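You operate a simulated robot arm through the tools that you are given. There is no shell and no other tool. Be economical: measure what you need, move in short steps, check, and stop when the job is done.

You run a simulated two-armed robot. Do the job below in one go: nothing can be reset, and whatever is moved stays where it is left.

## Task
Start the grey logger and load it into the chamber with the blue lot.
Fine: all on the blue-handled tray; tray in, door shut and latched; steady the logger with one hand while the other presses its button; it stands on the centre square, one key block on each outer square. Set down upright: grey logger.

It is judged by the outcome, as a careful person would: the job done as asked, and still so three seconds after it is handed in. It fails if anything else is knocked over, pushed out of place, dropped, spilled or broken.

## Robot
Two 6-joint arms with two-finger parallel grippers on one trunk, on a base that drives. Base frame: it is fixed to the floor where the robot stands at the start and does not move with it; the origin is under the middle of the robot, x ahead of it, y to its left, z up. Readings come in mm, degrees, newtons and seconds.
The left shoulder is at the start at [280, 185, 1180], the right one opposite. With the tool pointing down near the work surface each hand reaches from about 460 to 900 mm from the robot's upright axis, wherever it stands, measured 20 degrees to its own side. Places, roughly: chamber door [200, -1100, 1300]; chamber latch [400, -500, 1300]; grey logger button [500, -100, 900]; orange logger [500, -2000, 1250]; orange logger button [500, -2000, 1300]; square by the hinge side of the blue-handled tray [400, -900, 900]; square by the latch side of the blue-handled tray [400, -600, 900]; square in the centre of the blue-handled tray [400, -700, 900]; tray with the blue handle [500, -700, 900]. Payload 1.57 kg a hand.
The tool frame of a hand sits at the grasp point between the pads (the TCP): z along the fingers, y along the line on which they close. The tips reach 30 mm beyond it. The gripper opens to 80 mm. The fingers are 17 mm wide and 12 mm thick; the gripper's body (40 by 82 mm) begins 80 mm behind the TCP.
Orientation is that of the tool frame in the base frame, as a unit quaternion [w, x, y, z]. With the fingers straight down and closing along the base's y, the tool's x points along the base's -x, its y along +y and its z along -z.

## Interface
- The arms move only by the tool step_arm. It takes "left_deltas", "right_deltas" or both (then of equal length, played together; a hand with none holds still); each is text: rows parted by semicolons, each of 7 numbers parted by spaces: the shift along the tool's x, y, z in mm, then the turn, a rotation vector about the tool's x, y, z in degrees, then the finger opening in mm, from 0 to 80. In form: tx ty tz rx ry rz grip; .... A call has 1 to 10 rows; each row is the pose to reach, as a shift and turn from the pose commanded when the call began, along the tool's axes at that moment. A row lasts 0.2 s, in which the tool goes at most 50 mm and 8.6 degrees; a call with a longer step from one row to the next is refused whole, and so is a gripper value outside its range. A pose out of reach is approached as far as the arm can. The call stops where the force on the tool passes 40 N (or 10 N more than at its start, if that is more) or the arm is blocked; 0.2 s more then pass. Each finger travels about 153 mm/s and halts on what it meets, pressing with about 29 N; the grip force reading is that of the motor and also rises with nothing between the fingers. The clock runs only during rows and for 0.2 s after the last one: add rows that repeat a pose to give the fingers time. The reply holds the time, the measured pose of the TCP, the force on the tool along the base axes, the opening and the grip force, in the units named above and with some noise, with the torque about the TCP (base axes, N m) and any sound that the robot's microphone picked up.
- Cameras (640 x 400 px; columns grow to the right, rows downward): "scene" is now at [227.6, -54.2, 1605.4]; the picture's right is [-0.52, -0.85, 0.00], its down [-0.61, 0.37, -0.70] and it looks along [0.59, -0.36, -0.72] (base axes); focal length 214 px, centre (320, 200). "left" rides on the left gripper at [72, 7, -122] in its tool frame; the picture's right is [-0.09, 1.00, 0.00], its down [-0.84, -0.08, -0.54] and it looks along [-0.54, -0.05, 0.84] (tool axes); focal length 238 px, centre (320, 200). "right" rides on the right gripper at [72, -7, -122] in its tool frame; the picture's right is [0.09, 1.00, 0.00], its down [-0.84, 0.08, -0.54] and it looks along [-0.54, 0.05, 0.84] (tool axes); focal length 238 px, centre (320, 200).
- grab_frame(camera): a new picture of that camera. It takes no simulated time.
- slide_trunk(by): slides the trunk up (or, below 0, down) by that many mm; the arms and the scene camera ride with it, the base frame stays. It gives what a move gives, with no picture.
- roll_base(legs): drives the robot by 1 to 6 legs, each [ahead, turn to the left] in mm and degrees, along the robot's own axes; the way and the turn of a leg run together, so that a leg with both is an arc; at most 1500 mm and 180 degrees a leg. The arms and the cameras ride along, it lands a little off, and it stops where it bumps. It gives what a move gives.
- head_to(pan, tilt): turns the head with the scene camera to pan (to the left, within 86 degrees either way) and tilt (down, from -29 to 69), counted from straight ahead of the robot. It gives what a move gives.
- measure_at(camera, pixels): for up to 12 pixels [column, row] of the newest picture of that camera ("zoom" is the newest enlarged one), the place [x, y, z] in the base frame of the surface seen there, good to about 2 mm, but the place of the scene camera against the robot may be out by one fixed shift of up to 25 mm in any direction. It takes no simulated time.
- enlarge(camera, box): a new picture of the part [left, top, right, bottom] of that camera's present view, enlarged. It takes no simulated time.
- close_job(): hands the job in; it is judged then, once.

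Go step by step. Measure first, check grasps and placings, and put right what went wrong. The budget is 80 turns and 70 pictures, counting those below and the enlarged ones. Unless the task says otherwise, let go and move clear before handing in, and close with one line.

The tools are called by a JSON object that holds its "method" and its "body". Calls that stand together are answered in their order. step_arm: Moves the arms, as the interface text tells. Its arguments: {"type":"object","properties":{"left_deltas":{"type":"string"},"right_deltas":{"type":"string"}},"required":[]} The other tools are called the same way: slide_trunk (by) slides the trunk up or down; roll_base (legs) drives the base; head_to (pan, tilt) turns the head that bears the scene camera; grab_frame (camera) takes a picture; measure_at (camera, pixels) gives the place of the surface under pixels of a picture; enlarge (camera, box) takes an enlarged picture of a part of a camera's view; close_job () hands the job in.

At the start:

```text
t: 0.0
left_tcp_pos: [522.6, -6.6, 1436.7]
left_orientation: [0.0, 0.001, 1.0, 0.0]
left_contact_force: [-0.5, -0.4, 0.7]
left_wrist_torque: [-0.02, 0.01, -0.02]
left_width: 80.1
left_finger_force: 0.1
right_tcp_pos: [323.2, -481.3, 1432.4]
right_orientation: [0.0, 0.0, 1.0, 0.0]
right_contact_force: [-0.9, 0.3, -0.5]
right_wrist_torque: [0.02, -0.03, 0.02]
right_width: 79.9
right_finger_force: 0.1
trunk travel left (down, up): [-875.0, 115.0]
robot x, y, heading: [-1.9, -1.3, 0.2]
head pan, tilt: [-31.4, 45.8]
```

scene: 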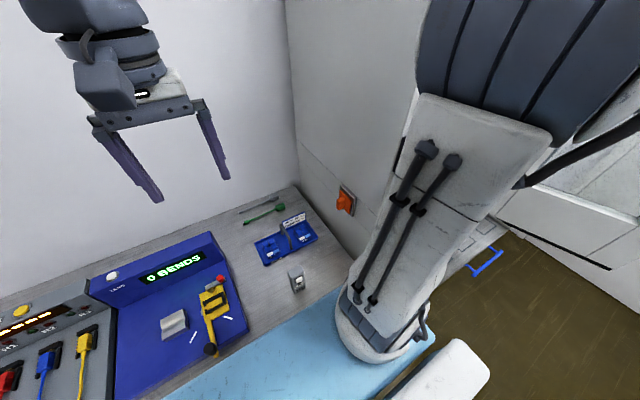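
right: 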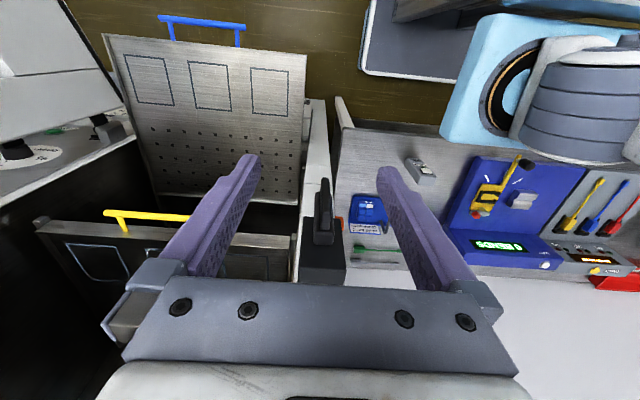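
left: 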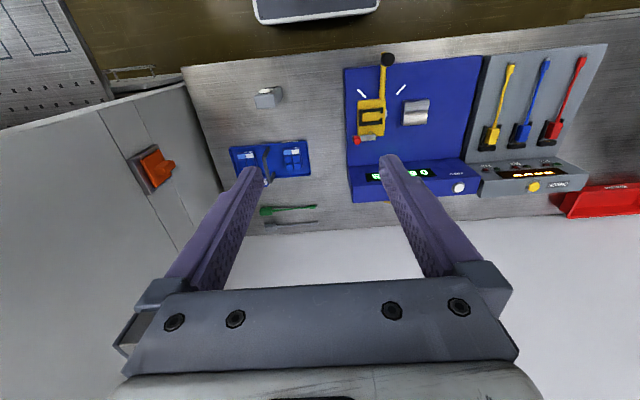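

The first pictures show the grey logger on the bench (scene ~297,280; left ~268,97), a blue box with key blocks (left ~270,158), and the blue-handled tray pulled out (right ~200,60). I'll measure these and look closer.

{"method": "measure_at", "body": {"camera": "left", "pixels": [[268, 97], [262, 91], [245, 155], [292, 158], [268, 150], [150, 168], [310, 172], [232, 150]]}}

{"method": "measure_at", "body": {"camera": "right", "pixels": [[200, 25], [148, 80], [210, 85], [271, 90], [322, 200], [110, 40], [300, 58], [165, 190], [298, 200], [420, 170], [368, 210], [150, 218]]}}

{"method": "enlarge", "body": {"camera": "left", "box": [200, 60, 360, 240]}}

{"method": "enlarge", "body": {"camera": "right", "box": [0, 0, 440, 280]}}

```text
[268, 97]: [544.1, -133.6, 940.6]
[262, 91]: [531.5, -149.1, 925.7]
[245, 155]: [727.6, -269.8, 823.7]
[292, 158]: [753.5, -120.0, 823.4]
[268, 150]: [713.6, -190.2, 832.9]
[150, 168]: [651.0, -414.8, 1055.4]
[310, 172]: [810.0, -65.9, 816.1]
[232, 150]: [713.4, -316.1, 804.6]
```

```text
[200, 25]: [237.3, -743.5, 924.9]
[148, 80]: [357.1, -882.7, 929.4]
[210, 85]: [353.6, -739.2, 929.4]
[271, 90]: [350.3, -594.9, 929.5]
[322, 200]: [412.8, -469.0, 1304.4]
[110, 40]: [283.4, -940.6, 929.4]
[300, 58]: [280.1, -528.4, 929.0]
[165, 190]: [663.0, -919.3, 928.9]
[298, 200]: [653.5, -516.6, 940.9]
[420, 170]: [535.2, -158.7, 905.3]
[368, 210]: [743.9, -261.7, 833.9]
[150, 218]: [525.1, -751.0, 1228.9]
```

```text
2.22 times, centred on (280, 150) of left
```

zoom: 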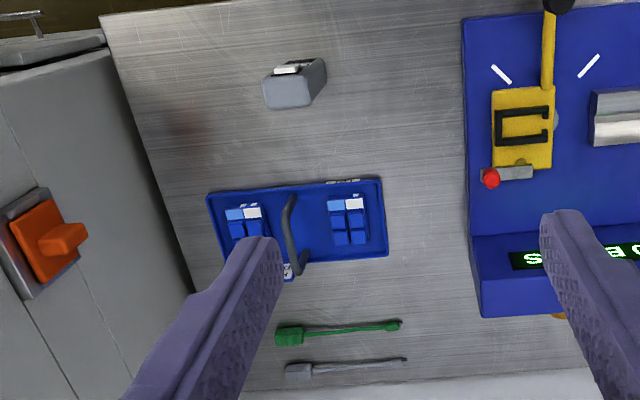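

```text
1.43 times, centred on (220, 140) of right
```

zoom: 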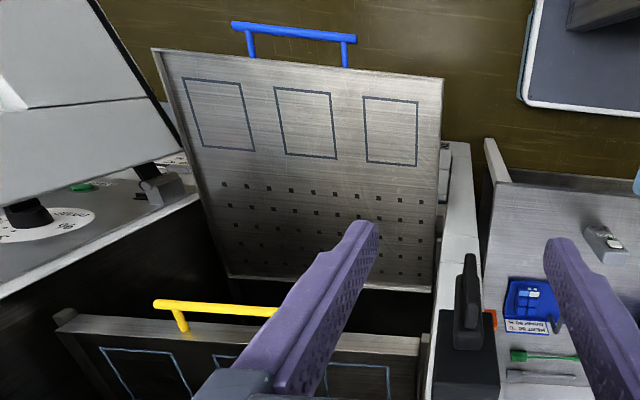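

The blue tray plate lies at z≈929 with three outlined squares (y≈-883,-739,-595, x≈355). The key blocks need a better look, so I'll turn the head.

{"method": "head_to", "body": {"pan": -15, "tilt": 48}}

{"method": "enlarge", "body": {"camera": "scene", "box": [200, 100, 500, 290]}}

{"method": "head_to", "body": {"pan": -80, "tilt": 35}}

{"method": "grab_frame", "body": {"camera": "scene"}}

```text
t: 0.8
left_tcp_pos: [523.2, -6.1, 1436.7]
left_orientation: [0.0, -0.001, 1.0, 0.0]
left_contact_force: [-0.6, -0.8, 0.1]
left_wrist_torque: [0.02, -0.01, 0.0]
left_width: 80.0
left_finger_force: 0.1
right_tcp_pos: [323.7, -480.4, 1432.0]
right_orientation: [0.001, -0.001, 1.0, 0.0]
right_contact_force: [0.8, -0.3, 0.4]
right_wrist_torque: [0.02, 0.02, 0.03]
right_width: 80.1
right_finger_force: 0.0
trunk travel left (down, up): [-875.0, 115.0]
robot x, y, heading: [-0.9, -0.5, -0.3]
head pan, tilt: [-15.0, 48.0]
```

```text
2.11 times, centred on (350, 195) of scene
```

zoom: 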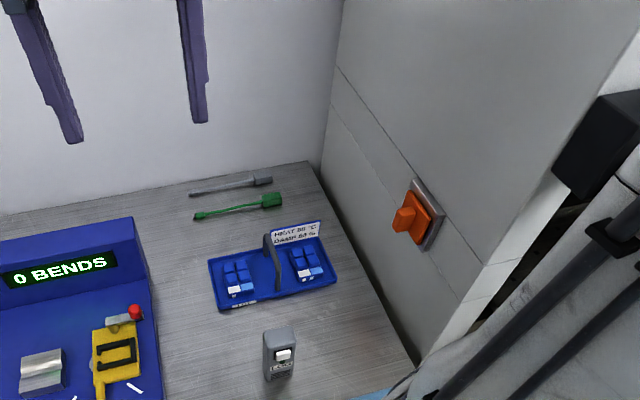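

```text
t: 2.1
left_tcp_pos: [522.1, -6.5, 1437.1]
left_orientation: [0.0, 0.0, 1.0, -0.001]
left_contact_force: [-0.1, -0.5, -0.1]
left_wrist_torque: [0.01, 0.02, -0.01]
left_width: 80.2
left_finger_force: 0.0
right_tcp_pos: [324.2, -481.5, 1431.6]
right_orientation: [-0.001, -0.001, 1.0, 0.0]
right_contact_force: [-0.5, -1.0, 0.6]
right_wrist_torque: [-0.06, 0.06, -0.02]
right_width: 79.8
right_finger_force: 0.1
trunk travel left (down, up): [-875.0, 115.0]
robot x, y, heading: [2.9, 0.4, -0.2]
head pan, tilt: [-80.0, 35.0]
```

```text
63 pictures are left
```

scene: 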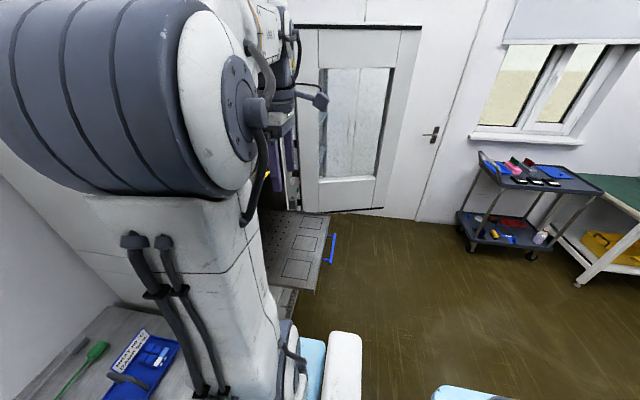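

The right upper arm blocks the view of the chamber; keys in the carrier appear as two 4-cell clusters, needing a closer view. I'll bring the right hand over the bench, first sideways away from the chamber.

{"method": "step_arm", "body": {"right_deltas": "0 47 0 0 0 0 80; 0 94 0 0 0 0 80; 0 140 0 0 0 0 80; 0 187 0 0 0 0 80; 0 234 0 0 0 0 80; 0 280 0 0 0 0 80"}}

{"method": "step_arm", "body": {"right_deltas": "-26 0 35 0 0 0 80; -52 0 70 0 0 0 80; -78 0 105 0 0 0 80; -104 0 140 0 0 0 80; -130 0 175 0 0 0 80; -156 0 210 0 0 0 80; -182 0 245 0 0 0 80; -208 0 280 0 0 0 80; -234 0 315 0 0 0 80; -240 0 340 0 0 0 80"}}

{"method": "grab_frame", "body": {"camera": "right"}}

{"method": "grab_frame", "body": {"camera": "scene"}}

```text
t: 3.5
left_tcp_pos: [523.5, -6.0, 1437.1]
left_orientation: [0.0, 0.0, 1.0, 0.0]
left_contact_force: [0.6, -0.2, -0.5]
left_wrist_torque: [0.0, 0.01, 0.01]
left_width: 80.0
left_finger_force: 0.1
right_tcp_pos: [476.9, -252.8, 1479.9]
right_orientation: [-0.001, 0.015, 1.0, 0.0]
right_contact_force: [3.5, 5.7, -0.6]
right_wrist_torque: [-0.74, 0.29, 0.02]
right_width: 80.2
right_finger_force: 0.0
right hand out of reach, approached as far as the arm can: row 2, 3, 4, 5, 6
trunk travel left (down, up): [-875.0, 115.0]
robot x, y, heading: [-2.2, 2.3, -0.2]
head pan, tilt: [-80.0, 35.0]
```

```text
t: 5.8
left_tcp_pos: [523.7, -5.9, 1436.9]
left_orientation: [0.0, 0.001, 1.0, 0.0]
left_contact_force: [-0.4, -0.9, -0.5]
left_wrist_torque: [0.01, 0.02, -0.01]
left_width: 80.1
left_finger_force: 0.0
right_tcp_pos: [713.7, -245.6, 1139.1]
right_orientation: [0.0, 0.0, 1.0, 0.0]
right_contact_force: [0.7, 0.8, -0.3]
right_wrist_torque: [0.01, -0.01, 0.01]
right_width: 80.1
right_finger_force: 0.0
trunk travel left (down, up): [-875.0, 115.0]
robot x, y, heading: [-2.1, 2.7, 0.2]
head pan, tilt: [-80.0, 35.0]
```

```text
62 pictures are left
```

right: 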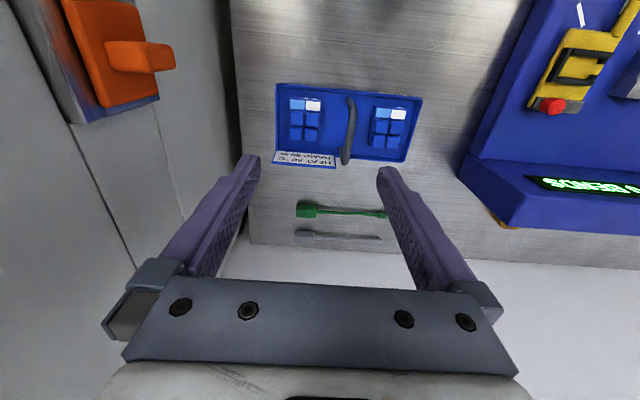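

```text
61 pictures are left
```

scene: 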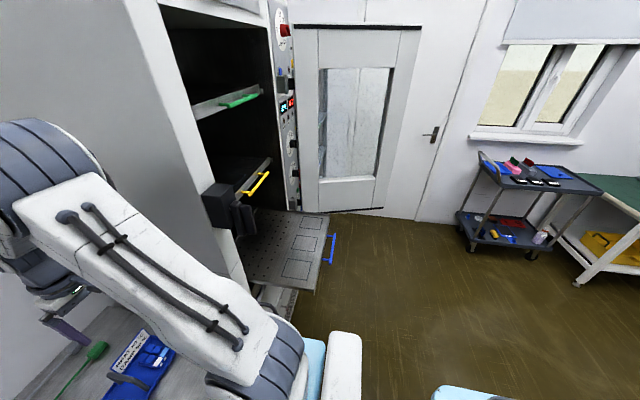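

Now the chamber is visible (blue tray at ~300,255; door frame with glass at ~355,120; latch ~235,205). I'll enlarge chamber and the carrier.

{"method": "enlarge", "body": {"camera": "right", "box": [260, 70, 440, 180]}}

{"method": "measure_at", "body": {"camera": "right", "pixels": [[296, 104], [314, 105], [303, 134], [382, 113], [399, 115], [387, 141], [349, 130], [280, 90], [420, 100], [412, 158], [290, 118], [319, 120]]}}

{"method": "enlarge", "body": {"camera": "scene", "box": [150, 0, 430, 290]}}

{"method": "measure_at", "body": {"camera": "scene", "pixels": [[300, 210], [384, 208], [299, 32], [418, 32], [240, 205], [215, 195], [330, 248], [300, 270], [310, 220], [245, 270], [294, 190], [265, 165]]}}

```text
3.56 times, centred on (350, 125) of right
```

zoom: 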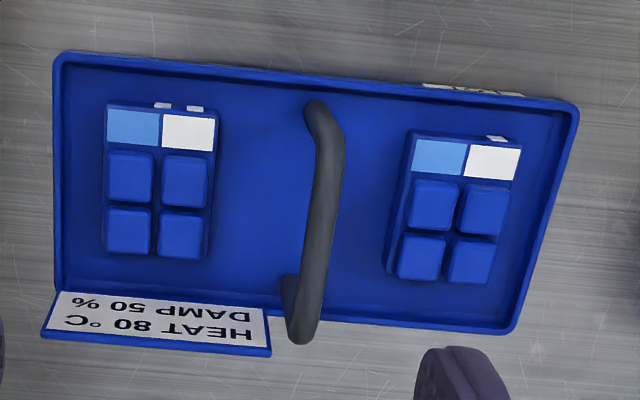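

```text
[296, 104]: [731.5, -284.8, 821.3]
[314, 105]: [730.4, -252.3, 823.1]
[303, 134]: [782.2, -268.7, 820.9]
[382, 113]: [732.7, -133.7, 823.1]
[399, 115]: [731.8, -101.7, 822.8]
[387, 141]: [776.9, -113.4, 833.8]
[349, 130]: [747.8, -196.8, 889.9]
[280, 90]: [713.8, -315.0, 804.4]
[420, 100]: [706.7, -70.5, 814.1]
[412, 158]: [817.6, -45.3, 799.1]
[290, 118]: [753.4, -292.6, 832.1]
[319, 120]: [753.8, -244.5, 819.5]
```

```text
1.38 times, centred on (290, 145) of scene
```

zoom: 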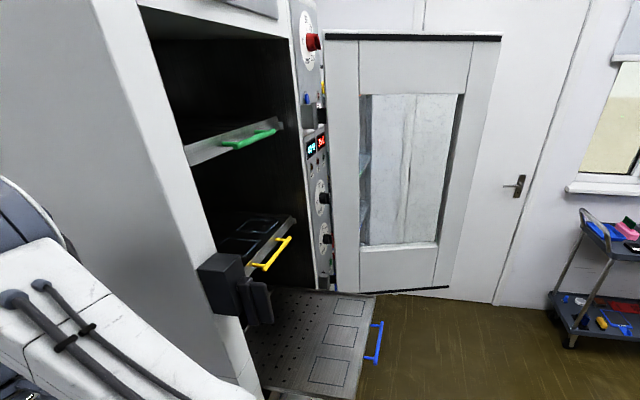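

```text
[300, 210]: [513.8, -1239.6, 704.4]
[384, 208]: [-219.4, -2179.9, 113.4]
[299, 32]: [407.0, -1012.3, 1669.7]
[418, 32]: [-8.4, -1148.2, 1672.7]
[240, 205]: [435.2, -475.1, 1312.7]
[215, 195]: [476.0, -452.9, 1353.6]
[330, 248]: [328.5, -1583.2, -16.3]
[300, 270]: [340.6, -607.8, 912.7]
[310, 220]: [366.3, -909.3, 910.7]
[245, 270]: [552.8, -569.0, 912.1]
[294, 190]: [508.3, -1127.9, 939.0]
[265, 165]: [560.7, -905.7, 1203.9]
```

The carrier holds two blue key blocks (left ~y-268, right ~y-117), top z≈822-833. Now look at the logger with the scene camera.

{"method": "head_to", "body": {"pan": -15, "tilt": 55}}

{"method": "enlarge", "body": {"camera": "scene", "box": [260, 130, 400, 230]}}

{"method": "grab_frame", "body": {"camera": "scene"}}

```text
t: 7.1
left_tcp_pos: [522.7, -6.6, 1436.9]
left_orientation: [0.001, 0.0, 1.0, 0.0]
left_contact_force: [-0.6, -0.5, -0.5]
left_wrist_torque: [0.01, -0.02, 0.01]
left_width: 79.9
left_finger_force: 0.0
right_tcp_pos: [714.5, -246.4, 1138.4]
right_orientation: [0.0, 0.0, 1.0, 0.0]
right_contact_force: [-0.3, -0.5, -0.4]
right_wrist_torque: [0.0, -0.02, 0.02]
right_width: 80.1
right_finger_force: 0.0
trunk travel left (down, up): [-875.0, 115.0]
robot x, y, heading: [-0.6, 2.9, -0.1]
head pan, tilt: [-15.0, 55.0]
```

```text
4.00 times, centred on (330, 180) of scene
```

zoom: 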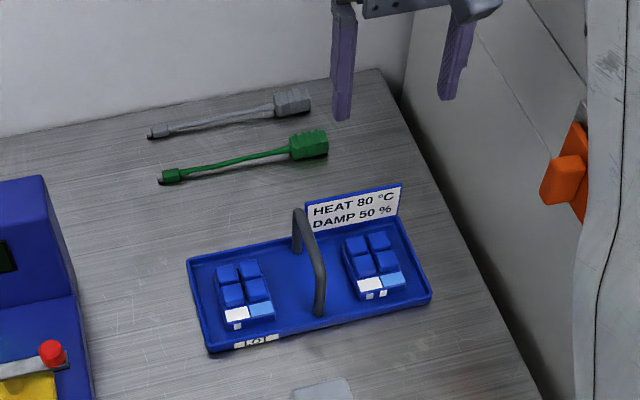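

```text
57 pictures are left
```

scene: 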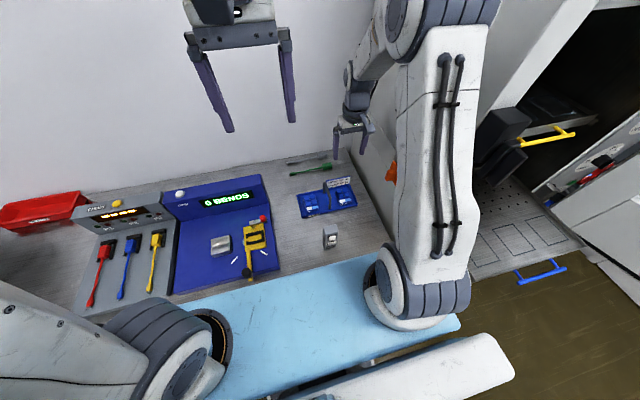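

The logger sits at scene (330,237). I'll enlarge it and measure.

{"method": "enlarge", "body": {"camera": "scene", "box": [298, 215, 362, 255]}}

{"method": "measure_at", "body": {"camera": "zoom", "pixels": [[320, 120], [270, 130], [370, 130], [320, 220], [270, 220], [370, 220], [320, 330], [470, 330], [150, 330], [320, 170], [320, 270], [410, 220]]}}

{"method": "measure_at", "body": {"camera": "scene", "pixels": [[325, 230], [336, 230], [331, 238], [331, 252], [312, 201], [344, 199], [520, 278], [500, 240], [497, 160], [545, 136], [300, 195], [358, 205]]}}

```text
10.00 times, centred on (330, 235) of scene
```

zoom: 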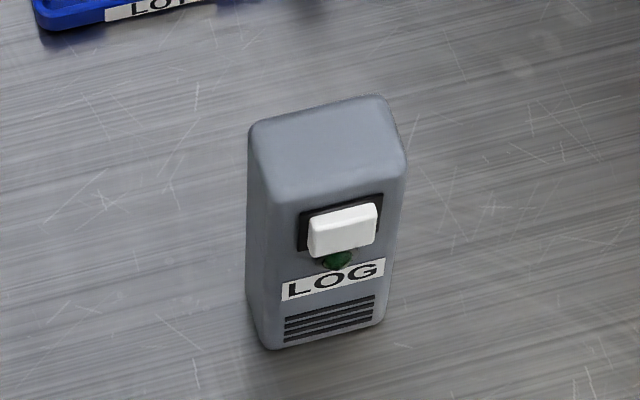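

```text
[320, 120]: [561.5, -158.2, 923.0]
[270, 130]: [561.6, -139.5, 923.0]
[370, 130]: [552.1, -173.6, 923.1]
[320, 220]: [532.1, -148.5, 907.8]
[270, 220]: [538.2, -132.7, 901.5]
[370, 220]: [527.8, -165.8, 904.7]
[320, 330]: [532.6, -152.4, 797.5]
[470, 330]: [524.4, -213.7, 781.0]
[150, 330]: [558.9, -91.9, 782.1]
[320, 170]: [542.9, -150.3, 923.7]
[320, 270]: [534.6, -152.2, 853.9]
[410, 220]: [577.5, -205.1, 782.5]
```

```text
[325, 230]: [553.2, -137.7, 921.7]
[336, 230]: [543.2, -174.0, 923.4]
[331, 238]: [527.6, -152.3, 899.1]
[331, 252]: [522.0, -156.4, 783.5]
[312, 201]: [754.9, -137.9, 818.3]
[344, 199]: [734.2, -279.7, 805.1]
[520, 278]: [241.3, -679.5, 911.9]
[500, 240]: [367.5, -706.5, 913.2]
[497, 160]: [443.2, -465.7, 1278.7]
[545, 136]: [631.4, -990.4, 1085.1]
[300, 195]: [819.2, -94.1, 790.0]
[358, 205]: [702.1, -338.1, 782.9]
```

The logger stands with its front (button, lens, LOG) toward the robot, yawed ≈17°. I'll first collect both key blocks, one per hand: move both hands to intermediate viewing positions above the carrier.

{"method": "step_arm", "body": {"left_deltas": "-16.7 -11.1 43.7 0 0 0 80; -33.4 -22.2 87.4 0 0 0 80; -50.1 -33.3 131.1 0 0 0 80; -66.8 -44.4 174.8 0 0 0 80; -83.5 -55.5 218.5 0 0 0 80; -100.2 -66.6 262.2 0 0 0 80; -116.9 -77.7 305.9 0 0 0 80; -133.6 -88.8 349.6 0 0 0 80; -150.3 -99.9 393.3 0 0 0 80; -167 -111 437 0 0 0 80", "right_deltas": "2.5 -2.2 13.8 0 0 0 80; 5 -4.4 27.6 0 0 0 80; 7.5 -6.6 41.4 0 0 0 80; 10 -8.8 55.2 0 0 0 80; 12.5 -11 69 0 0 0 80; 15 -13.2 82.8 0 0 0 80; 17.5 -15.4 96.6 0 0 0 80; 20 -17.6 110.4 0 0 0 80; 22.5 -19.8 124.2 0 0 0 80; 24.5 -22 138 0 0 0 80"}}

{"method": "grab_frame", "body": {"camera": "right"}}

{"method": "grab_frame", "body": {"camera": "left"}}

```text
t: 9.3
left_tcp_pos: [690.3, -117.6, 997.1]
left_orientation: [-0.001, 0.0, 1.0, 0.0]
left_contact_force: [-0.6, 0.8, 0.1]
left_wrist_torque: [-0.02, 0.0, 0.03]
left_width: 80.1
left_finger_force: 0.1
right_tcp_pos: [693.5, -270.2, 1001.3]
right_orientation: [0.0, -0.001, 1.0, 0.0]
right_contact_force: [0.3, -0.5, -0.4]
right_wrist_torque: [0.0, 0.01, 0.03]
right_width: 80.0
right_finger_force: 0.0
trunk travel left (down, up): [-875.0, 115.0]
robot x, y, heading: [4.0, 0.6, -0.0]
head pan, tilt: [-15.0, 55.0]
```

```text
55 pictures are left
```

right: 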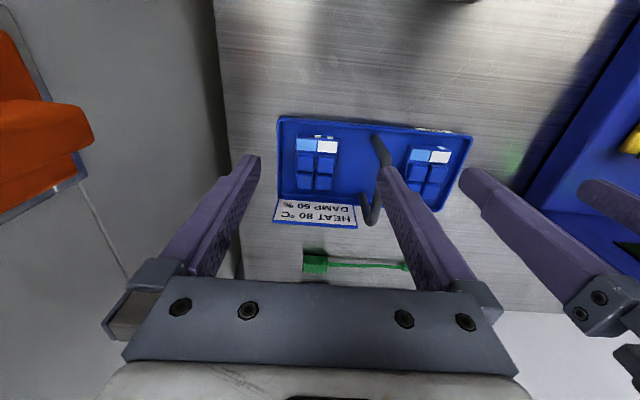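

```text
54 pictures are left
```

left: 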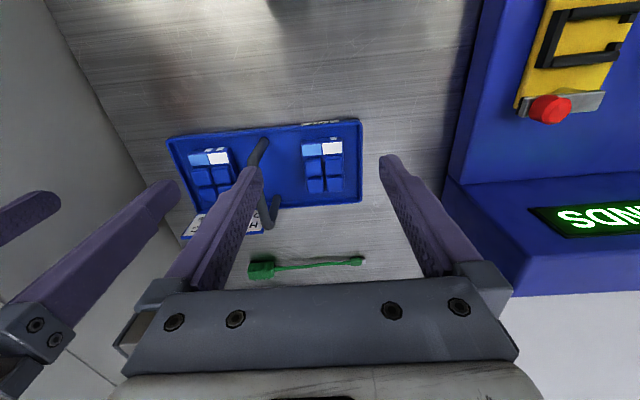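

{"method": "enlarge", "body": {"camera": "right", "box": [280, 122, 360, 202]}}

{"method": "measure_at", "body": {"camera": "right", "pixels": [[299, 144], [335, 146], [297, 165], [333, 167], [299, 182], [330, 184], [317, 165], [317, 146], [285, 165], [345, 165], [315, 195], [317, 130]]}}

{"method": "measure_at", "body": {"camera": "left", "pixels": [[304, 150], [341, 148], [307, 168], [341, 166], [309, 185], [340, 183], [324, 167], [323, 149], [290, 168], [352, 165], [325, 198], [322, 133]]}}

{"method": "enlarge", "body": {"camera": "left", "box": [284, 125, 364, 205]}}

```text
5.00 times, centred on (320, 162) of right
```

zoom: 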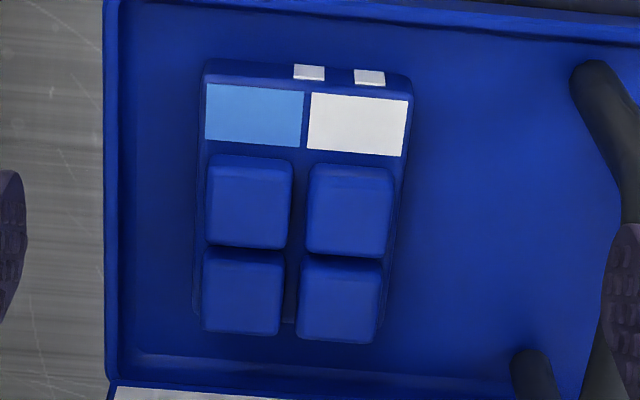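

```text
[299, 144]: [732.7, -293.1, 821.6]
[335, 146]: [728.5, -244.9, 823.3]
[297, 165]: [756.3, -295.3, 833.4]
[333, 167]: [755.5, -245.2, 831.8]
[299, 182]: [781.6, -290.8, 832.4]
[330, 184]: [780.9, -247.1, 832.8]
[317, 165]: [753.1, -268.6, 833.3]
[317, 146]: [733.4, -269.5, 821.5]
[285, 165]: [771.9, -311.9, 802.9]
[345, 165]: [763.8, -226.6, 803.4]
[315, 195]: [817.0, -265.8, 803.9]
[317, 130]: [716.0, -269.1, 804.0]
```

```text
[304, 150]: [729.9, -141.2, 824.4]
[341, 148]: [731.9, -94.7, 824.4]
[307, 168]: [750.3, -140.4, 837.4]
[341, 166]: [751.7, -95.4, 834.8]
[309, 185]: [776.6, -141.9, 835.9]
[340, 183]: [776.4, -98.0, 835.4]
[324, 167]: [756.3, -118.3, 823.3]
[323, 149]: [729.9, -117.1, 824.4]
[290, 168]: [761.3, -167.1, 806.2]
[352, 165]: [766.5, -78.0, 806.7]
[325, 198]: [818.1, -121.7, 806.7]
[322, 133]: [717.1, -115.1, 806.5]
```

```text
5.00 times, centred on (324, 165) of left
```

zoom: 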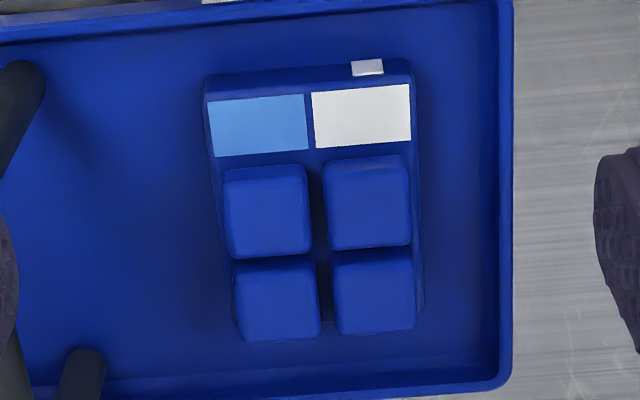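

Blocks are ~52 × 73 mm, centres (756,-269.5) and (756,-118.5), floor z≈804, key tops ≈833. Both hands descend and grip across y.

{"method": "step_arm", "body": {"left_deltas": "-33 -0.5 0 0 0 0 80; -65.7 -0.9 0 0 0 0 80; -65.7 -0.9 45 0 0 0 80; -65.7 -0.9 90 0 0 0 80; -65.7 -0.9 130 0 0 0 80; -65.7 -0.9 156 0 0 0 80; -65.7 -0.9 156 0 0 0 80; -65.7 -0.9 156 0 0 0 30; -65.7 -0.9 156 0 0 0 30; -65.7 -0.9 156 0 0 0 30", "right_deltas": "-32 0.7 0 0 0 0 80; -62.5 0.7 0 0 0 0 80; -62.5 0.7 45 0 0 0 80; -62.5 0.7 90 0 0 0 80; -62.5 0.7 135 0 0 0 80; -62.5 0.7 163 0 0 0 80; -62.5 0.7 163 0 0 0 80; -62.5 0.7 163 0 0 0 30; -62.5 0.7 163 0 0 0 30; -62.5 0.7 163 0 0 0 30"}}

{"method": "grab_frame", "body": {"camera": "right"}}

```text
t: 11.5
left_tcp_pos: [756.7, -118.5, 844.7]
left_orientation: [0.003, 0.001, 1.0, 0.0]
left_contact_force: [5.2, 10.2, 28.1]
left_wrist_torque: [1.37, -0.04, -0.23]
left_width: 55.1
left_finger_force: 28.9
right_tcp_pos: [755.4, -267.6, 840.8]
right_orientation: [0.001, 0.0, 1.0, -0.001]
right_contact_force: [-0.4, 0.2, 0.4]
right_wrist_torque: [-0.02, 0.0, 0.02]
right_width: 54.9
right_finger_force: 29.6
trunk travel left (down, up): [-875.0, 115.0]
robot x, y, heading: [-0.3, 2.6, -0.1]
head pan, tilt: [-15.0, 55.0]
```

```text
51 pictures are left
```

right: 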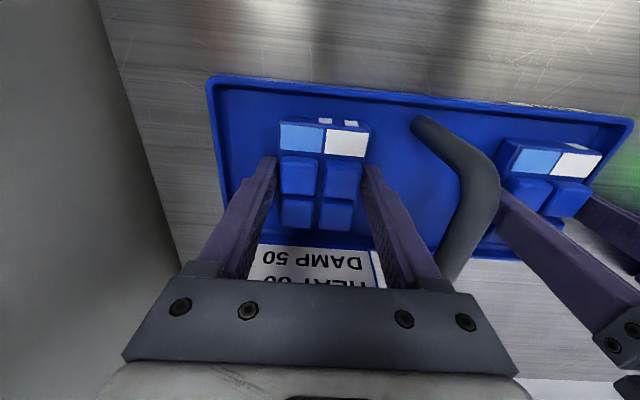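

The right hand grips its block (54.9 mm). The left reads 28 N upward at z 844.7: one finger probably rests on the carrier's rim. Check with the left camera.

{"method": "grab_frame", "body": {"camera": "left"}}

{"method": "step_arm", "body": {"left_deltas": "0 0 -3 0 0 0 30"}}

```text
50 pictures are left
```

left: 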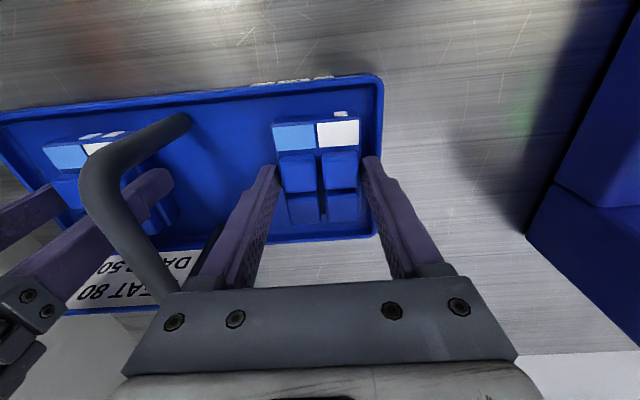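

```text
t: 11.9
left_tcp_pos: [755.9, -121.2, 845.8]
left_orientation: [0.0, 0.0, 1.0, -0.001]
left_contact_force: [4.5, -0.9, 7.4]
left_wrist_torque: [0.23, -0.13, -0.18]
left_width: 54.9
left_finger_force: 29.2
right_tcp_pos: [755.3, -266.6, 841.5]
right_orientation: [0.001, -0.001, 1.0, 0.0]
right_contact_force: [-2.2, 1.3, 8.1]
right_wrist_torque: [-0.21, 0.02, -0.03]
right_width: 55.1
right_finger_force: 28.7
trunk travel left (down, up): [-875.0, 115.0]
robot x, y, heading: [-0.3, 1.8, -0.1]
head pan, tilt: [-15.0, 55.0]
```

The left fingers hold the block shallowly (tips at z≈816). I'll open only to 64, lower 6 mm inside the rim, and regrip.

{"method": "step_arm", "body": {"left_deltas": "0 0 0 0 0 0 64; 0 0 0 0 0 0 64; 0 -1 4 0 0 0 64; 0 -1 7 0 0 0 64; 0 -1 7 0 0 0 64; 0 -1 7 0 0 0 30; 0 -1 7 0 0 0 30; 0 -1 7 0 0 0 30"}}

{"method": "grab_frame", "body": {"camera": "left"}}

```text
t: 13.0
left_tcp_pos: [757.7, -120.7, 845.1]
left_orientation: [0.001, -0.001, 1.0, -0.001]
left_contact_force: [-1.6, 1.4, 13.6]
left_wrist_torque: [0.62, 0.09, 0.07]
left_width: 65.4
left_finger_force: 0.6
right_tcp_pos: [756.0, -267.5, 840.7]
right_orientation: [0.001, -0.001, 1.0, 0.0]
right_contact_force: [0.3, -0.4, 4.2]
right_wrist_torque: [-0.22, 0.05, 0.01]
right_width: 55.1
right_finger_force: 29.1
trunk travel left (down, up): [-875.0, 115.0]
robot x, y, heading: [0.9, 0.5, -0.1]
head pan, tilt: [-15.0, 55.0]
stopped in row 5 (left hand): the force on the tool passed its limit at 41 N (the readings are from after the stop); the commanded pose is now the measured one
```

```text
49 pictures are left
```

left: 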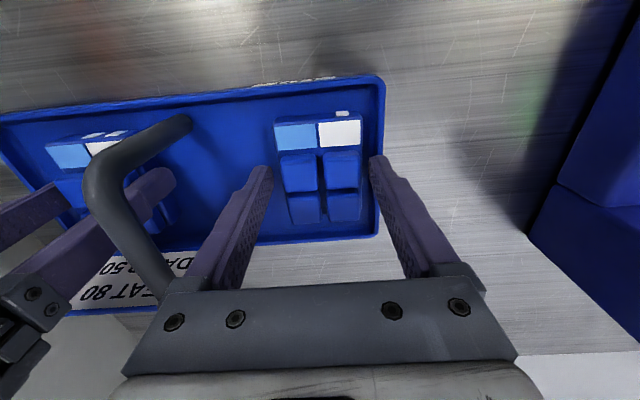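

The +y finger still sits on the rim (moment arm ≈45 mm). I'll lift a little, shift 3.5 mm toward -y with opening 63, and try descending again.

{"method": "step_arm", "body": {"left_deltas": "0 0 -5 0 0 0 65; 0 -3.5 -5 0 0 0 63; 0 -3.5 -5 0 0 0 63; 0 -3.5 0 0 0 0 63; 0 -3.5 4 0 0 0 63; 0 -3.5 5 0 0 0 63"}}

```text
t: 14.3
left_tcp_pos: [759.7, -124.2, 845.9]
left_orientation: [0.002, -0.001, 1.0, -0.001]
left_contact_force: [-5.2, 3.1, 16.0]
left_wrist_torque: [0.8, 0.17, 0.21]
left_width: 65.5
left_finger_force: 1.5
right_tcp_pos: [756.1, -267.0, 840.2]
right_orientation: [0.001, -0.001, 1.0, -0.001]
right_contact_force: [-0.7, -0.4, 8.6]
right_wrist_torque: [-0.08, -0.02, -0.04]
right_width: 55.1
right_finger_force: 29.3
trunk travel left (down, up): [-875.0, 115.0]
robot x, y, heading: [2.3, 2.1, 0.0]
head pan, tilt: [-15.0, 55.0]
stopped in row 6 (left hand): the force on the tool passed its limit at 43 N (the readings are from after the stop); the commanded pose is now the measured one
```

Still blocked. Look at the contact closely.

{"method": "enlarge", "body": {"camera": "left", "box": [240, 70, 420, 250]}}

{"method": "measure_at", "body": {"camera": "zoom", "pixels": [[410, 60], [440, 60], [455, 60], [425, 120], [300, 60], [320, 330], [400, 300], [405, 160], [330, 120], [420, 40], [430, 30], [455, 130]]}}

```text
2.22 times, centred on (330, 160) of left
```

zoom: 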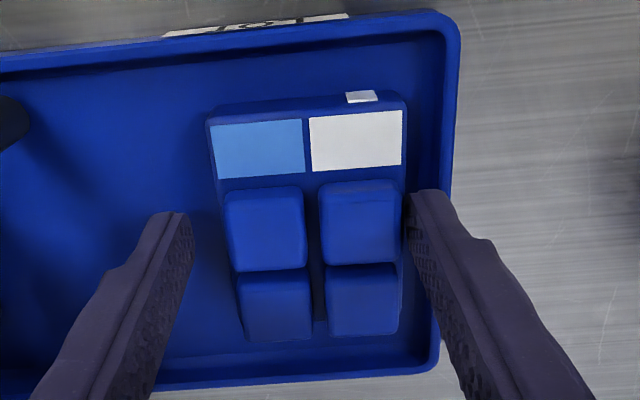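

```text
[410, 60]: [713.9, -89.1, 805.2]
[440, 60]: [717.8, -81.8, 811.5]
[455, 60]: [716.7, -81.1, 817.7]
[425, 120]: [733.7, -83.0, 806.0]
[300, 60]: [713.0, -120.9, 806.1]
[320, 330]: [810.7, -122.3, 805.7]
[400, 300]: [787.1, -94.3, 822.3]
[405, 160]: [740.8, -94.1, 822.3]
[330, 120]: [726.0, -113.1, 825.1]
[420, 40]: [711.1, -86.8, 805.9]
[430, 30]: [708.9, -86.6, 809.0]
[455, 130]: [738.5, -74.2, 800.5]
```

The rim is only ≈12 mm from the block's side, so the finger can't fit. I'll pinch the block shallowly, lift it slightly, and shift it 13 mm toward the carrier's middle, then regrip deeper.

{"method": "step_arm", "body": {"left_deltas": "0 0 -3 0 0 0 65; 0 2.5 -3 0 0 0 66; 0 2.5 -2 0 0 0 30; 0 2.5 -2 0 0 0 30; 0 2.5 -2 0 0 0 30; 0 2.5 -5 0 0 0 30; 0 2.5 -8 0 0 0 30; 0 -4 -8 0 0 0 30; 0 -11 -8 0 0 0 30; 0 -11 -8 0 0 0 30"}}

{"method": "enlarge", "body": {"camera": "left", "box": [200, 70, 420, 250]}}

```text
t: 16.5
left_tcp_pos: [758.3, -135.7, 851.4]
left_orientation: [0.001, -0.001, 1.0, -0.001]
left_contact_force: [0.6, 1.1, -1.5]
left_wrist_torque: [0.01, 0.03, 0.01]
left_width: 55.0
left_finger_force: 28.9
right_tcp_pos: [754.6, -266.2, 838.9]
right_orientation: [0.0, 0.0, 1.0, 0.0]
right_contact_force: [3.5, -1.7, 20.9]
right_wrist_torque: [-0.04, -0.2, 0.0]
right_width: 55.0
right_finger_force: 29.6
trunk travel left (down, up): [-875.0, 115.0]
robot x, y, heading: [1.7, 0.1, -0.1]
head pan, tilt: [-15.0, 55.0]
```

```text
2.22 times, centred on (310, 160) of left
```

zoom: 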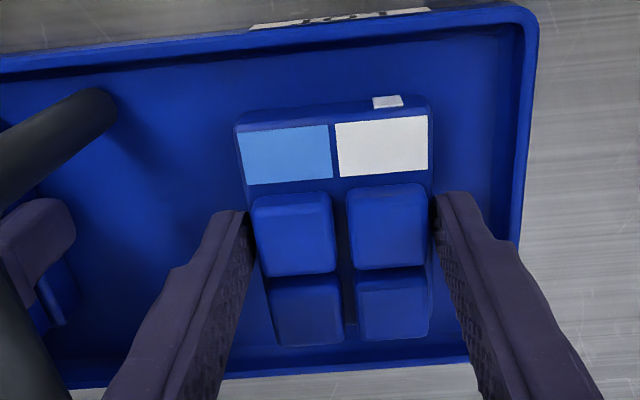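

The block is lifted and shifted clear of the rim. Now lower it, open to 72, go deeper, and regrip.

{"method": "step_arm", "body": {"left_deltas": "0 0 5 0 0 0 30; 0 0 6 0 0 0 30; 0 0 6 0 0 0 70; 0 0 6 0 0 0 70; 0 0 11 0 0 0 70; 0 0 13 0 0 0 70; 0 0 13 0 0 0 30; 0 0 13 0 0 0 30; 0 0 13 0 0 0 30", "right_deltas": "0 0 -1 0 0 0 30; 0 0 -1 0 0 0 30; 0 0 -1 0 0 0 30; 0 0 -1 0 0 0 30; 0 0 -1 0 0 0 30; 0 0 -1 0 0 0 30; 0 0 -1 0 0 0 30; 0 0 -1 0 0 0 30; 0 0 -1 0 0 0 30"}}

```text
t: 18.5
left_tcp_pos: [759.2, -136.5, 838.3]
left_orientation: [0.001, -0.002, 1.0, -0.001]
left_contact_force: [0.4, -0.7, 0.7]
left_wrist_torque: [0.01, 0.01, 0.01]
left_width: 55.0
left_finger_force: 28.9
right_tcp_pos: [753.0, -267.8, 839.6]
right_orientation: [-0.001, -0.001, 1.0, 0.0]
right_contact_force: [-1.0, 0.2, 5.9]
right_wrist_torque: [-0.02, -0.13, 0.02]
right_width: 55.2
right_finger_force: 29.6
trunk travel left (down, up): [-875.0, 115.0]
robot x, y, heading: [-3.7, -1.0, -0.3]
head pan, tilt: [-15.0, 55.0]
```

Both blocks are gripped deep (55 mm, z≈838). Lift both straight up and look at the tray's carrier.

{"method": "step_arm", "body": {"left_deltas": "0 0 -10 0 0 0 30; 0 0 -25 0 0 0 30; 0 0 -60 0 0 0 30; 0 0 -105 0 0 0 30; 0 0 -150 0 0 0 30; 0 0 -195 0 0 0 30", "right_deltas": "0 0 -10 0 0 0 30; 0 0 -25 0 0 0 30; 0 0 -60 0 0 0 30; 0 0 -105 0 0 0 30; 0 0 -150 0 0 0 30; 0 0 -195 0 0 0 30"}}

{"method": "grab_frame", "body": {"camera": "right"}}

{"method": "grab_frame", "body": {"camera": "left"}}

```text
t: 19.9
left_tcp_pos: [758.7, -133.4, 1032.3]
left_orientation: [0.0, -0.001, 1.0, -0.001]
left_contact_force: [0.5, 0.7, 0.3]
left_wrist_torque: [-0.03, 0.0, 0.01]
left_width: 54.8
left_finger_force: 28.6
right_tcp_pos: [752.7, -267.5, 1034.4]
right_orientation: [-0.002, -0.001, 1.0, -0.001]
right_contact_force: [0.1, 0.4, -0.4]
right_wrist_torque: [0.02, 0.03, -0.04]
right_width: 54.9
right_finger_force: 28.9
trunk travel left (down, up): [-875.0, 115.0]
robot x, y, heading: [0.5, 0.6, 0.2]
head pan, tilt: [-15.0, 55.0]
```

```text
46 pictures are left
```

right: 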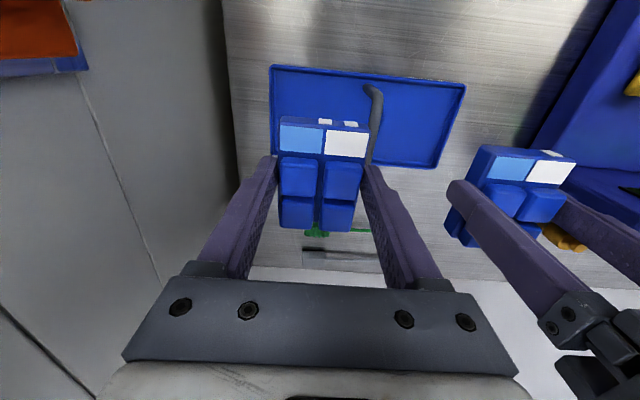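

```text
45 pictures are left
```

left: 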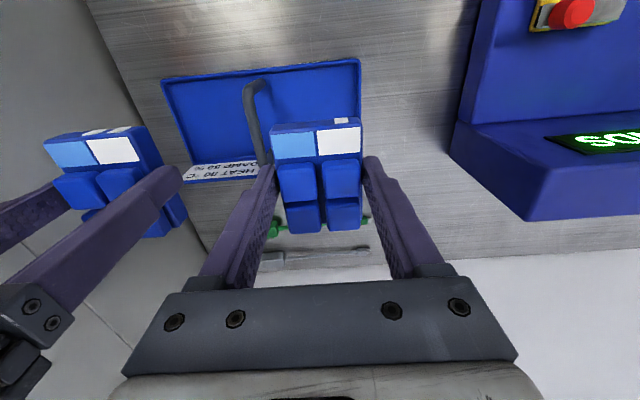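

Both blocks are held and the carrier still rests on the bench. Before driving, look left for free floor, and raise the hands 80 mm.

{"method": "step_arm", "body": {"left_deltas": "0 0 -40 0 0 0 30; 0 0 -80 0 0 0 30", "right_deltas": "0 0 -40 0 0 0 30; 0 0 -80 0 0 0 30"}}

{"method": "head_to", "body": {"pan": 86, "tilt": 30}}

{"method": "grab_frame", "body": {"camera": "scene"}}

```text
t: 20.5
left_tcp_pos: [758.0, -135.9, 1114.6]
left_orientation: [-0.001, -0.001, 1.0, -0.001]
left_contact_force: [0.3, 0.1, 0.0]
left_wrist_torque: [0.02, -0.02, -0.03]
left_width: 55.3
left_finger_force: 28.4
right_tcp_pos: [756.3, -268.8, 1113.4]
right_orientation: [-0.002, -0.001, 1.0, 0.0]
right_contact_force: [-0.2, -0.7, -0.1]
right_wrist_torque: [-0.01, 0.02, 0.02]
right_width: 55.3
right_finger_force: 29.1
trunk travel left (down, up): [-875.0, 115.0]
robot x, y, heading: [-0.8, -0.6, -0.1]
head pan, tilt: [-15.0, 55.0]
```

```text
t: 22.2
left_tcp_pos: [758.4, -136.1, 1114.3]
left_orientation: [0.0, -0.001, 1.0, -0.001]
left_contact_force: [0.4, -0.2, 0.2]
left_wrist_torque: [0.01, -0.03, 0.0]
left_width: 54.9
left_finger_force: 28.5
right_tcp_pos: [755.6, -268.0, 1113.4]
right_orientation: [-0.001, -0.001, 1.0, 0.0]
right_contact_force: [0.1, 0.2, 0.1]
right_wrist_torque: [0.03, -0.02, 0.01]
right_width: 54.9
right_finger_force: 28.8
trunk travel left (down, up): [-875.0, 115.0]
robot x, y, heading: [3.0, 4.3, 0.2]
head pan, tilt: [85.9, 30.0]
```

```text
44 pictures are left
```

scene: 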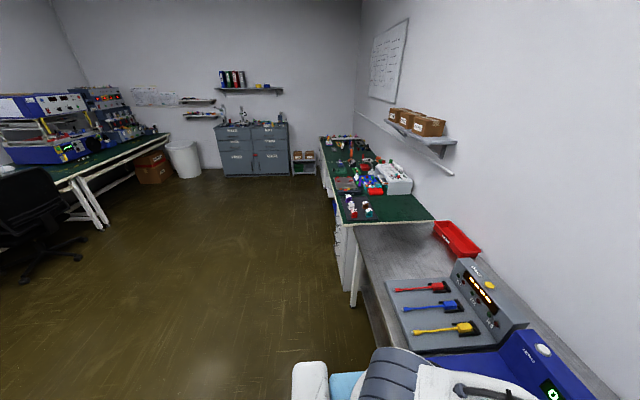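

Left floor is free. Drive: back 450, turn left 90°, reverse 739, turn right 90°, ahead 60.

{"method": "roll_base", "body": {"legs": [[-450, 0], [0, 90], [-739, 0], [0, -90]]}}

{"method": "head_to", "body": {"pan": -15, "tilt": 35}}

{"method": "grab_frame", "body": {"camera": "scene"}}

{"method": "grab_frame", "body": {"camera": "right"}}

```text
t: 36.2
left_tcp_pos: [295.4, -867.1, 1114.0]
left_orientation: [0.0, -0.007, 1.0, -0.001]
left_contact_force: [-1.1, 0.1, -0.1]
left_wrist_torque: [-0.01, -0.06, -0.01]
left_width: 55.1
left_finger_force: 28.8
right_tcp_pos: [294.6, -999.0, 1112.7]
right_orientation: [-0.002, -0.008, 1.0, -0.001]
right_contact_force: [-0.2, 0.0, -0.6]
right_wrist_torque: [0.0, 0.03, -0.03]
right_width: 54.9
right_finger_force: 28.9
trunk travel left (down, up): [-875.0, 115.0]
robot x, y, heading: [-464.6, -743.8, 0.8]
head pan, tilt: [85.9, 30.0]
```

```text
t: 38.0
left_tcp_pos: [296.1, -865.6, 1114.4]
left_orientation: [0.001, -0.008, 1.0, -0.001]
left_contact_force: [-0.1, -0.5, -0.5]
left_wrist_torque: [0.03, -0.03, -0.02]
left_width: 55.0
left_finger_force: 29.1
right_tcp_pos: [296.3, -1000.6, 1112.7]
right_orientation: [-0.002, -0.008, 1.0, 0.0]
right_contact_force: [0.3, -0.4, 0.0]
right_wrist_torque: [-0.01, -0.02, -0.02]
right_width: 54.8
right_finger_force: 28.7
trunk travel left (down, up): [-875.0, 115.0]
robot x, y, heading: [-465.4, -739.3, 0.9]
head pan, tilt: [-15.0, 35.0]
```

```text
43 pictures are left
```

scene: 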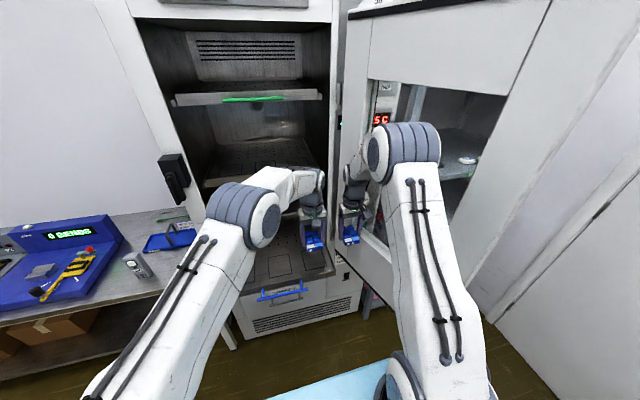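

```text
42 pictures are left
```

right: 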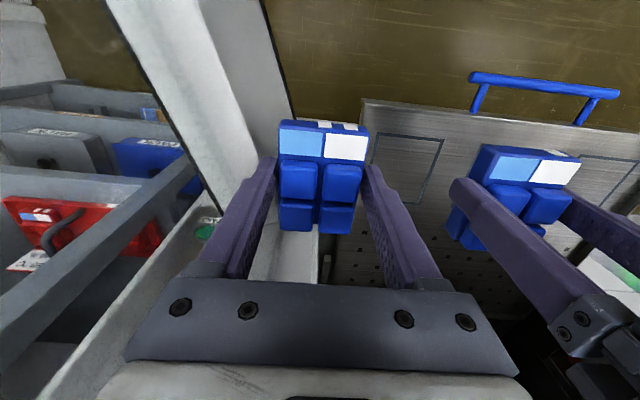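

Arrived without bumps; right hand is close to the door hinge side. Spread the hands sideways over their squares' y positions.

{"method": "step_arm", "body": {"left_deltas": "0 45 0 0 0 0 30; 0 90 0 0 0 0 30; 0 135 0 0 0 0 30; 0 180 0 0 0 0 30; 0 225 0 0 0 0 30; 0 271 0 0 0 0 30", "right_deltas": "0 20 0 0 0 0 30; 0 40 0 0 0 0 30; 0 60 0 0 0 0 30; 0 80 0 0 0 0 30; 0 100 0 0 0 0 30; 0 117 0 0 0 0 30"}}

{"method": "grab_frame", "body": {"camera": "right"}}

{"method": "grab_frame", "body": {"camera": "left"}}

```text
t: 39.4
left_tcp_pos: [290.9, -594.0, 1113.0]
left_orientation: [0.001, -0.007, 1.0, -0.001]
left_contact_force: [-0.2, -0.5, -0.4]
left_wrist_torque: [0.01, 0.01, -0.04]
left_width: 55.1
left_finger_force: 29.1
right_tcp_pos: [292.7, -884.3, 1111.2]
right_orientation: [-0.001, -0.006, 1.0, 0.0]
right_contact_force: [-0.5, -0.6, -1.4]
right_wrist_torque: [-0.02, 0.02, 0.0]
right_width: 55.3
right_finger_force: 28.7
trunk travel left (down, up): [-875.0, 115.0]
robot x, y, heading: [-465.2, -744.2, 0.9]
head pan, tilt: [-15.0, 35.0]
```

```text
41 pictures are left
```

right: 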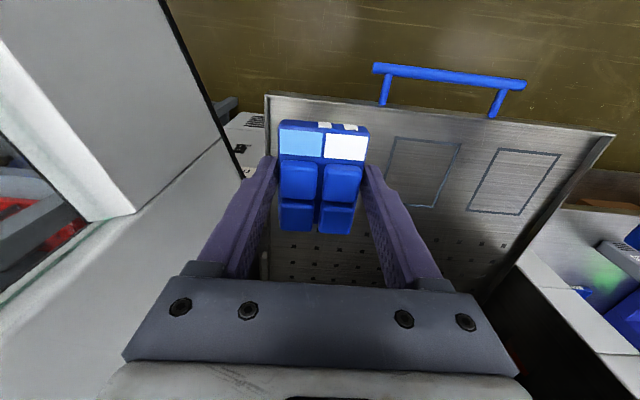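

```text
40 pictures are left
```

left: 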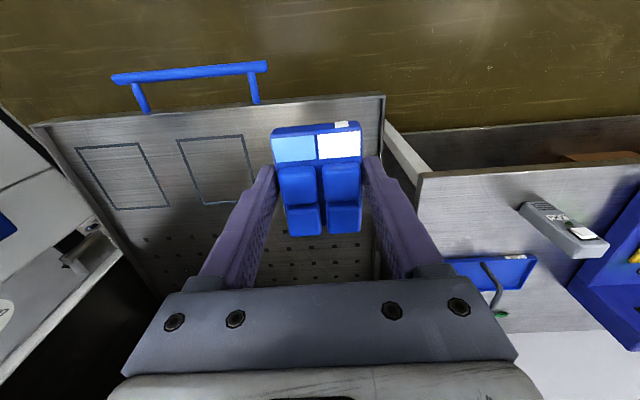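

Measure the squares: from the right image the centre and latch squares, from the left image the hinge and centre squares.

{"method": "measure_at", "body": {"camera": "right", "pixels": [[396, 138], [461, 144], [434, 207], [499, 149], [559, 155], [524, 214], [467, 207], [300, 105], [440, 76], [350, 240]]}}

{"method": "measure_at", "body": {"camera": "left", "pixels": [[76, 148], [138, 143], [171, 205], [117, 209], [178, 140], [242, 136], [205, 204], [190, 73], [60, 130], [340, 105], [340, 245]]}}

```text
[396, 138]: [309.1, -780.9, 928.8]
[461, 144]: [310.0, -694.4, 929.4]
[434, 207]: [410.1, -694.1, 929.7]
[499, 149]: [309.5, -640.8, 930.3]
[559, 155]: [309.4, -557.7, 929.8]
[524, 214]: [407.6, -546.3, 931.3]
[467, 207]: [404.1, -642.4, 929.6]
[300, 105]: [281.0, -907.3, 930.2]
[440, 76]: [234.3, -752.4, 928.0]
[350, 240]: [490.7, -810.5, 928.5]
```

```text
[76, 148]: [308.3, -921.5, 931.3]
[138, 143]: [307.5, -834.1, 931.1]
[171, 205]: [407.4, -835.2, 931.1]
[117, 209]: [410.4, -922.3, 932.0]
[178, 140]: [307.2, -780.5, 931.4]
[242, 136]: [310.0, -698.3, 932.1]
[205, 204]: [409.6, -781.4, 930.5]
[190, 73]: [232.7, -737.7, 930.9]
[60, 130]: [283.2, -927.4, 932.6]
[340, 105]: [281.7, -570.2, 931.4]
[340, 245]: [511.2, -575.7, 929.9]
```

Squares: hinge centre (358.5,-878), middle (359,-738), latch (359,-598), tray z≈930. Lower both blocks onto the outer squares.

{"method": "step_arm", "body": {"left_deltas": "-34 -2.5 0 0 0 0 30; -68 -5 0 0 0 0 30; -68 -5 45 0 0 0 30; -68 -5 90 0 0 0 30; -68 -5 130 0 0 0 30; -68 -5 143 0 0 0 30; -68 -5 147 0 0 0 30; -68 -5 150 0 0 0 30; -68 -5 150 0 0 0 30", "right_deltas": "-33 2.6 0 0 0 0 30; -66.4 5.3 0 0 0 0 30; -66.4 5.3 45 0 0 0 30; -66.4 5.3 90 0 0 0 30; -66.4 5.3 130 0 0 0 30; -66.4 5.3 140 0 0 0 30; -66.4 5.3 144 0 0 0 30; -66.4 5.3 147 0 0 0 30; -66.4 5.3 147 0 0 0 30"}}

{"method": "grab_frame", "body": {"camera": "right"}}

{"method": "grab_frame", "body": {"camera": "left"}}

```text
t: 41.4
left_tcp_pos: [359.9, -599.5, 964.8]
left_orientation: [0.001, -0.008, 1.0, -0.001]
left_contact_force: [0.7, -0.1, -0.7]
left_wrist_torque: [0.01, -0.01, 0.0]
left_width: 55.0
left_finger_force: 28.4
right_tcp_pos: [359.0, -876.2, 964.3]
right_orientation: [-0.001, -0.008, 1.0, 0.0]
right_contact_force: [-0.3, -0.4, 3.8]
right_wrist_torque: [0.03, 0.1, -0.04]
right_width: 54.8
right_finger_force: 29.1
trunk travel left (down, up): [-875.0, 115.0]
robot x, y, heading: [-461.2, -745.4, 0.8]
head pan, tilt: [-15.0, 35.0]
```

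```text
39 pictures are left
```

right: 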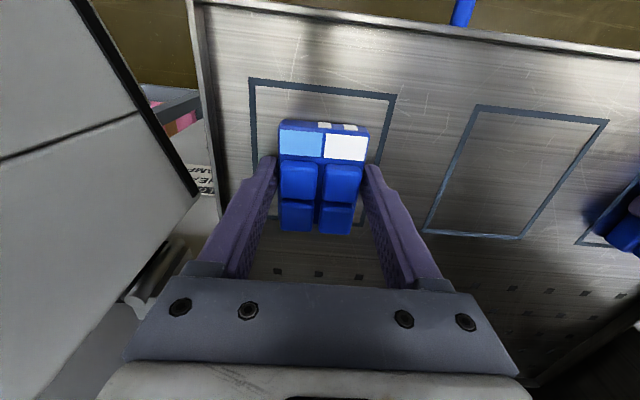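

```text
38 pictures are left
```

left: 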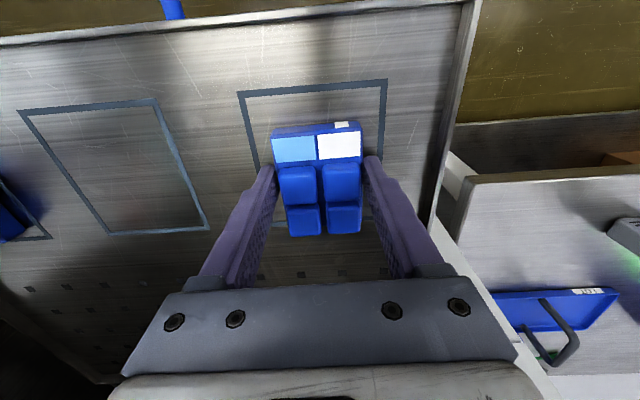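

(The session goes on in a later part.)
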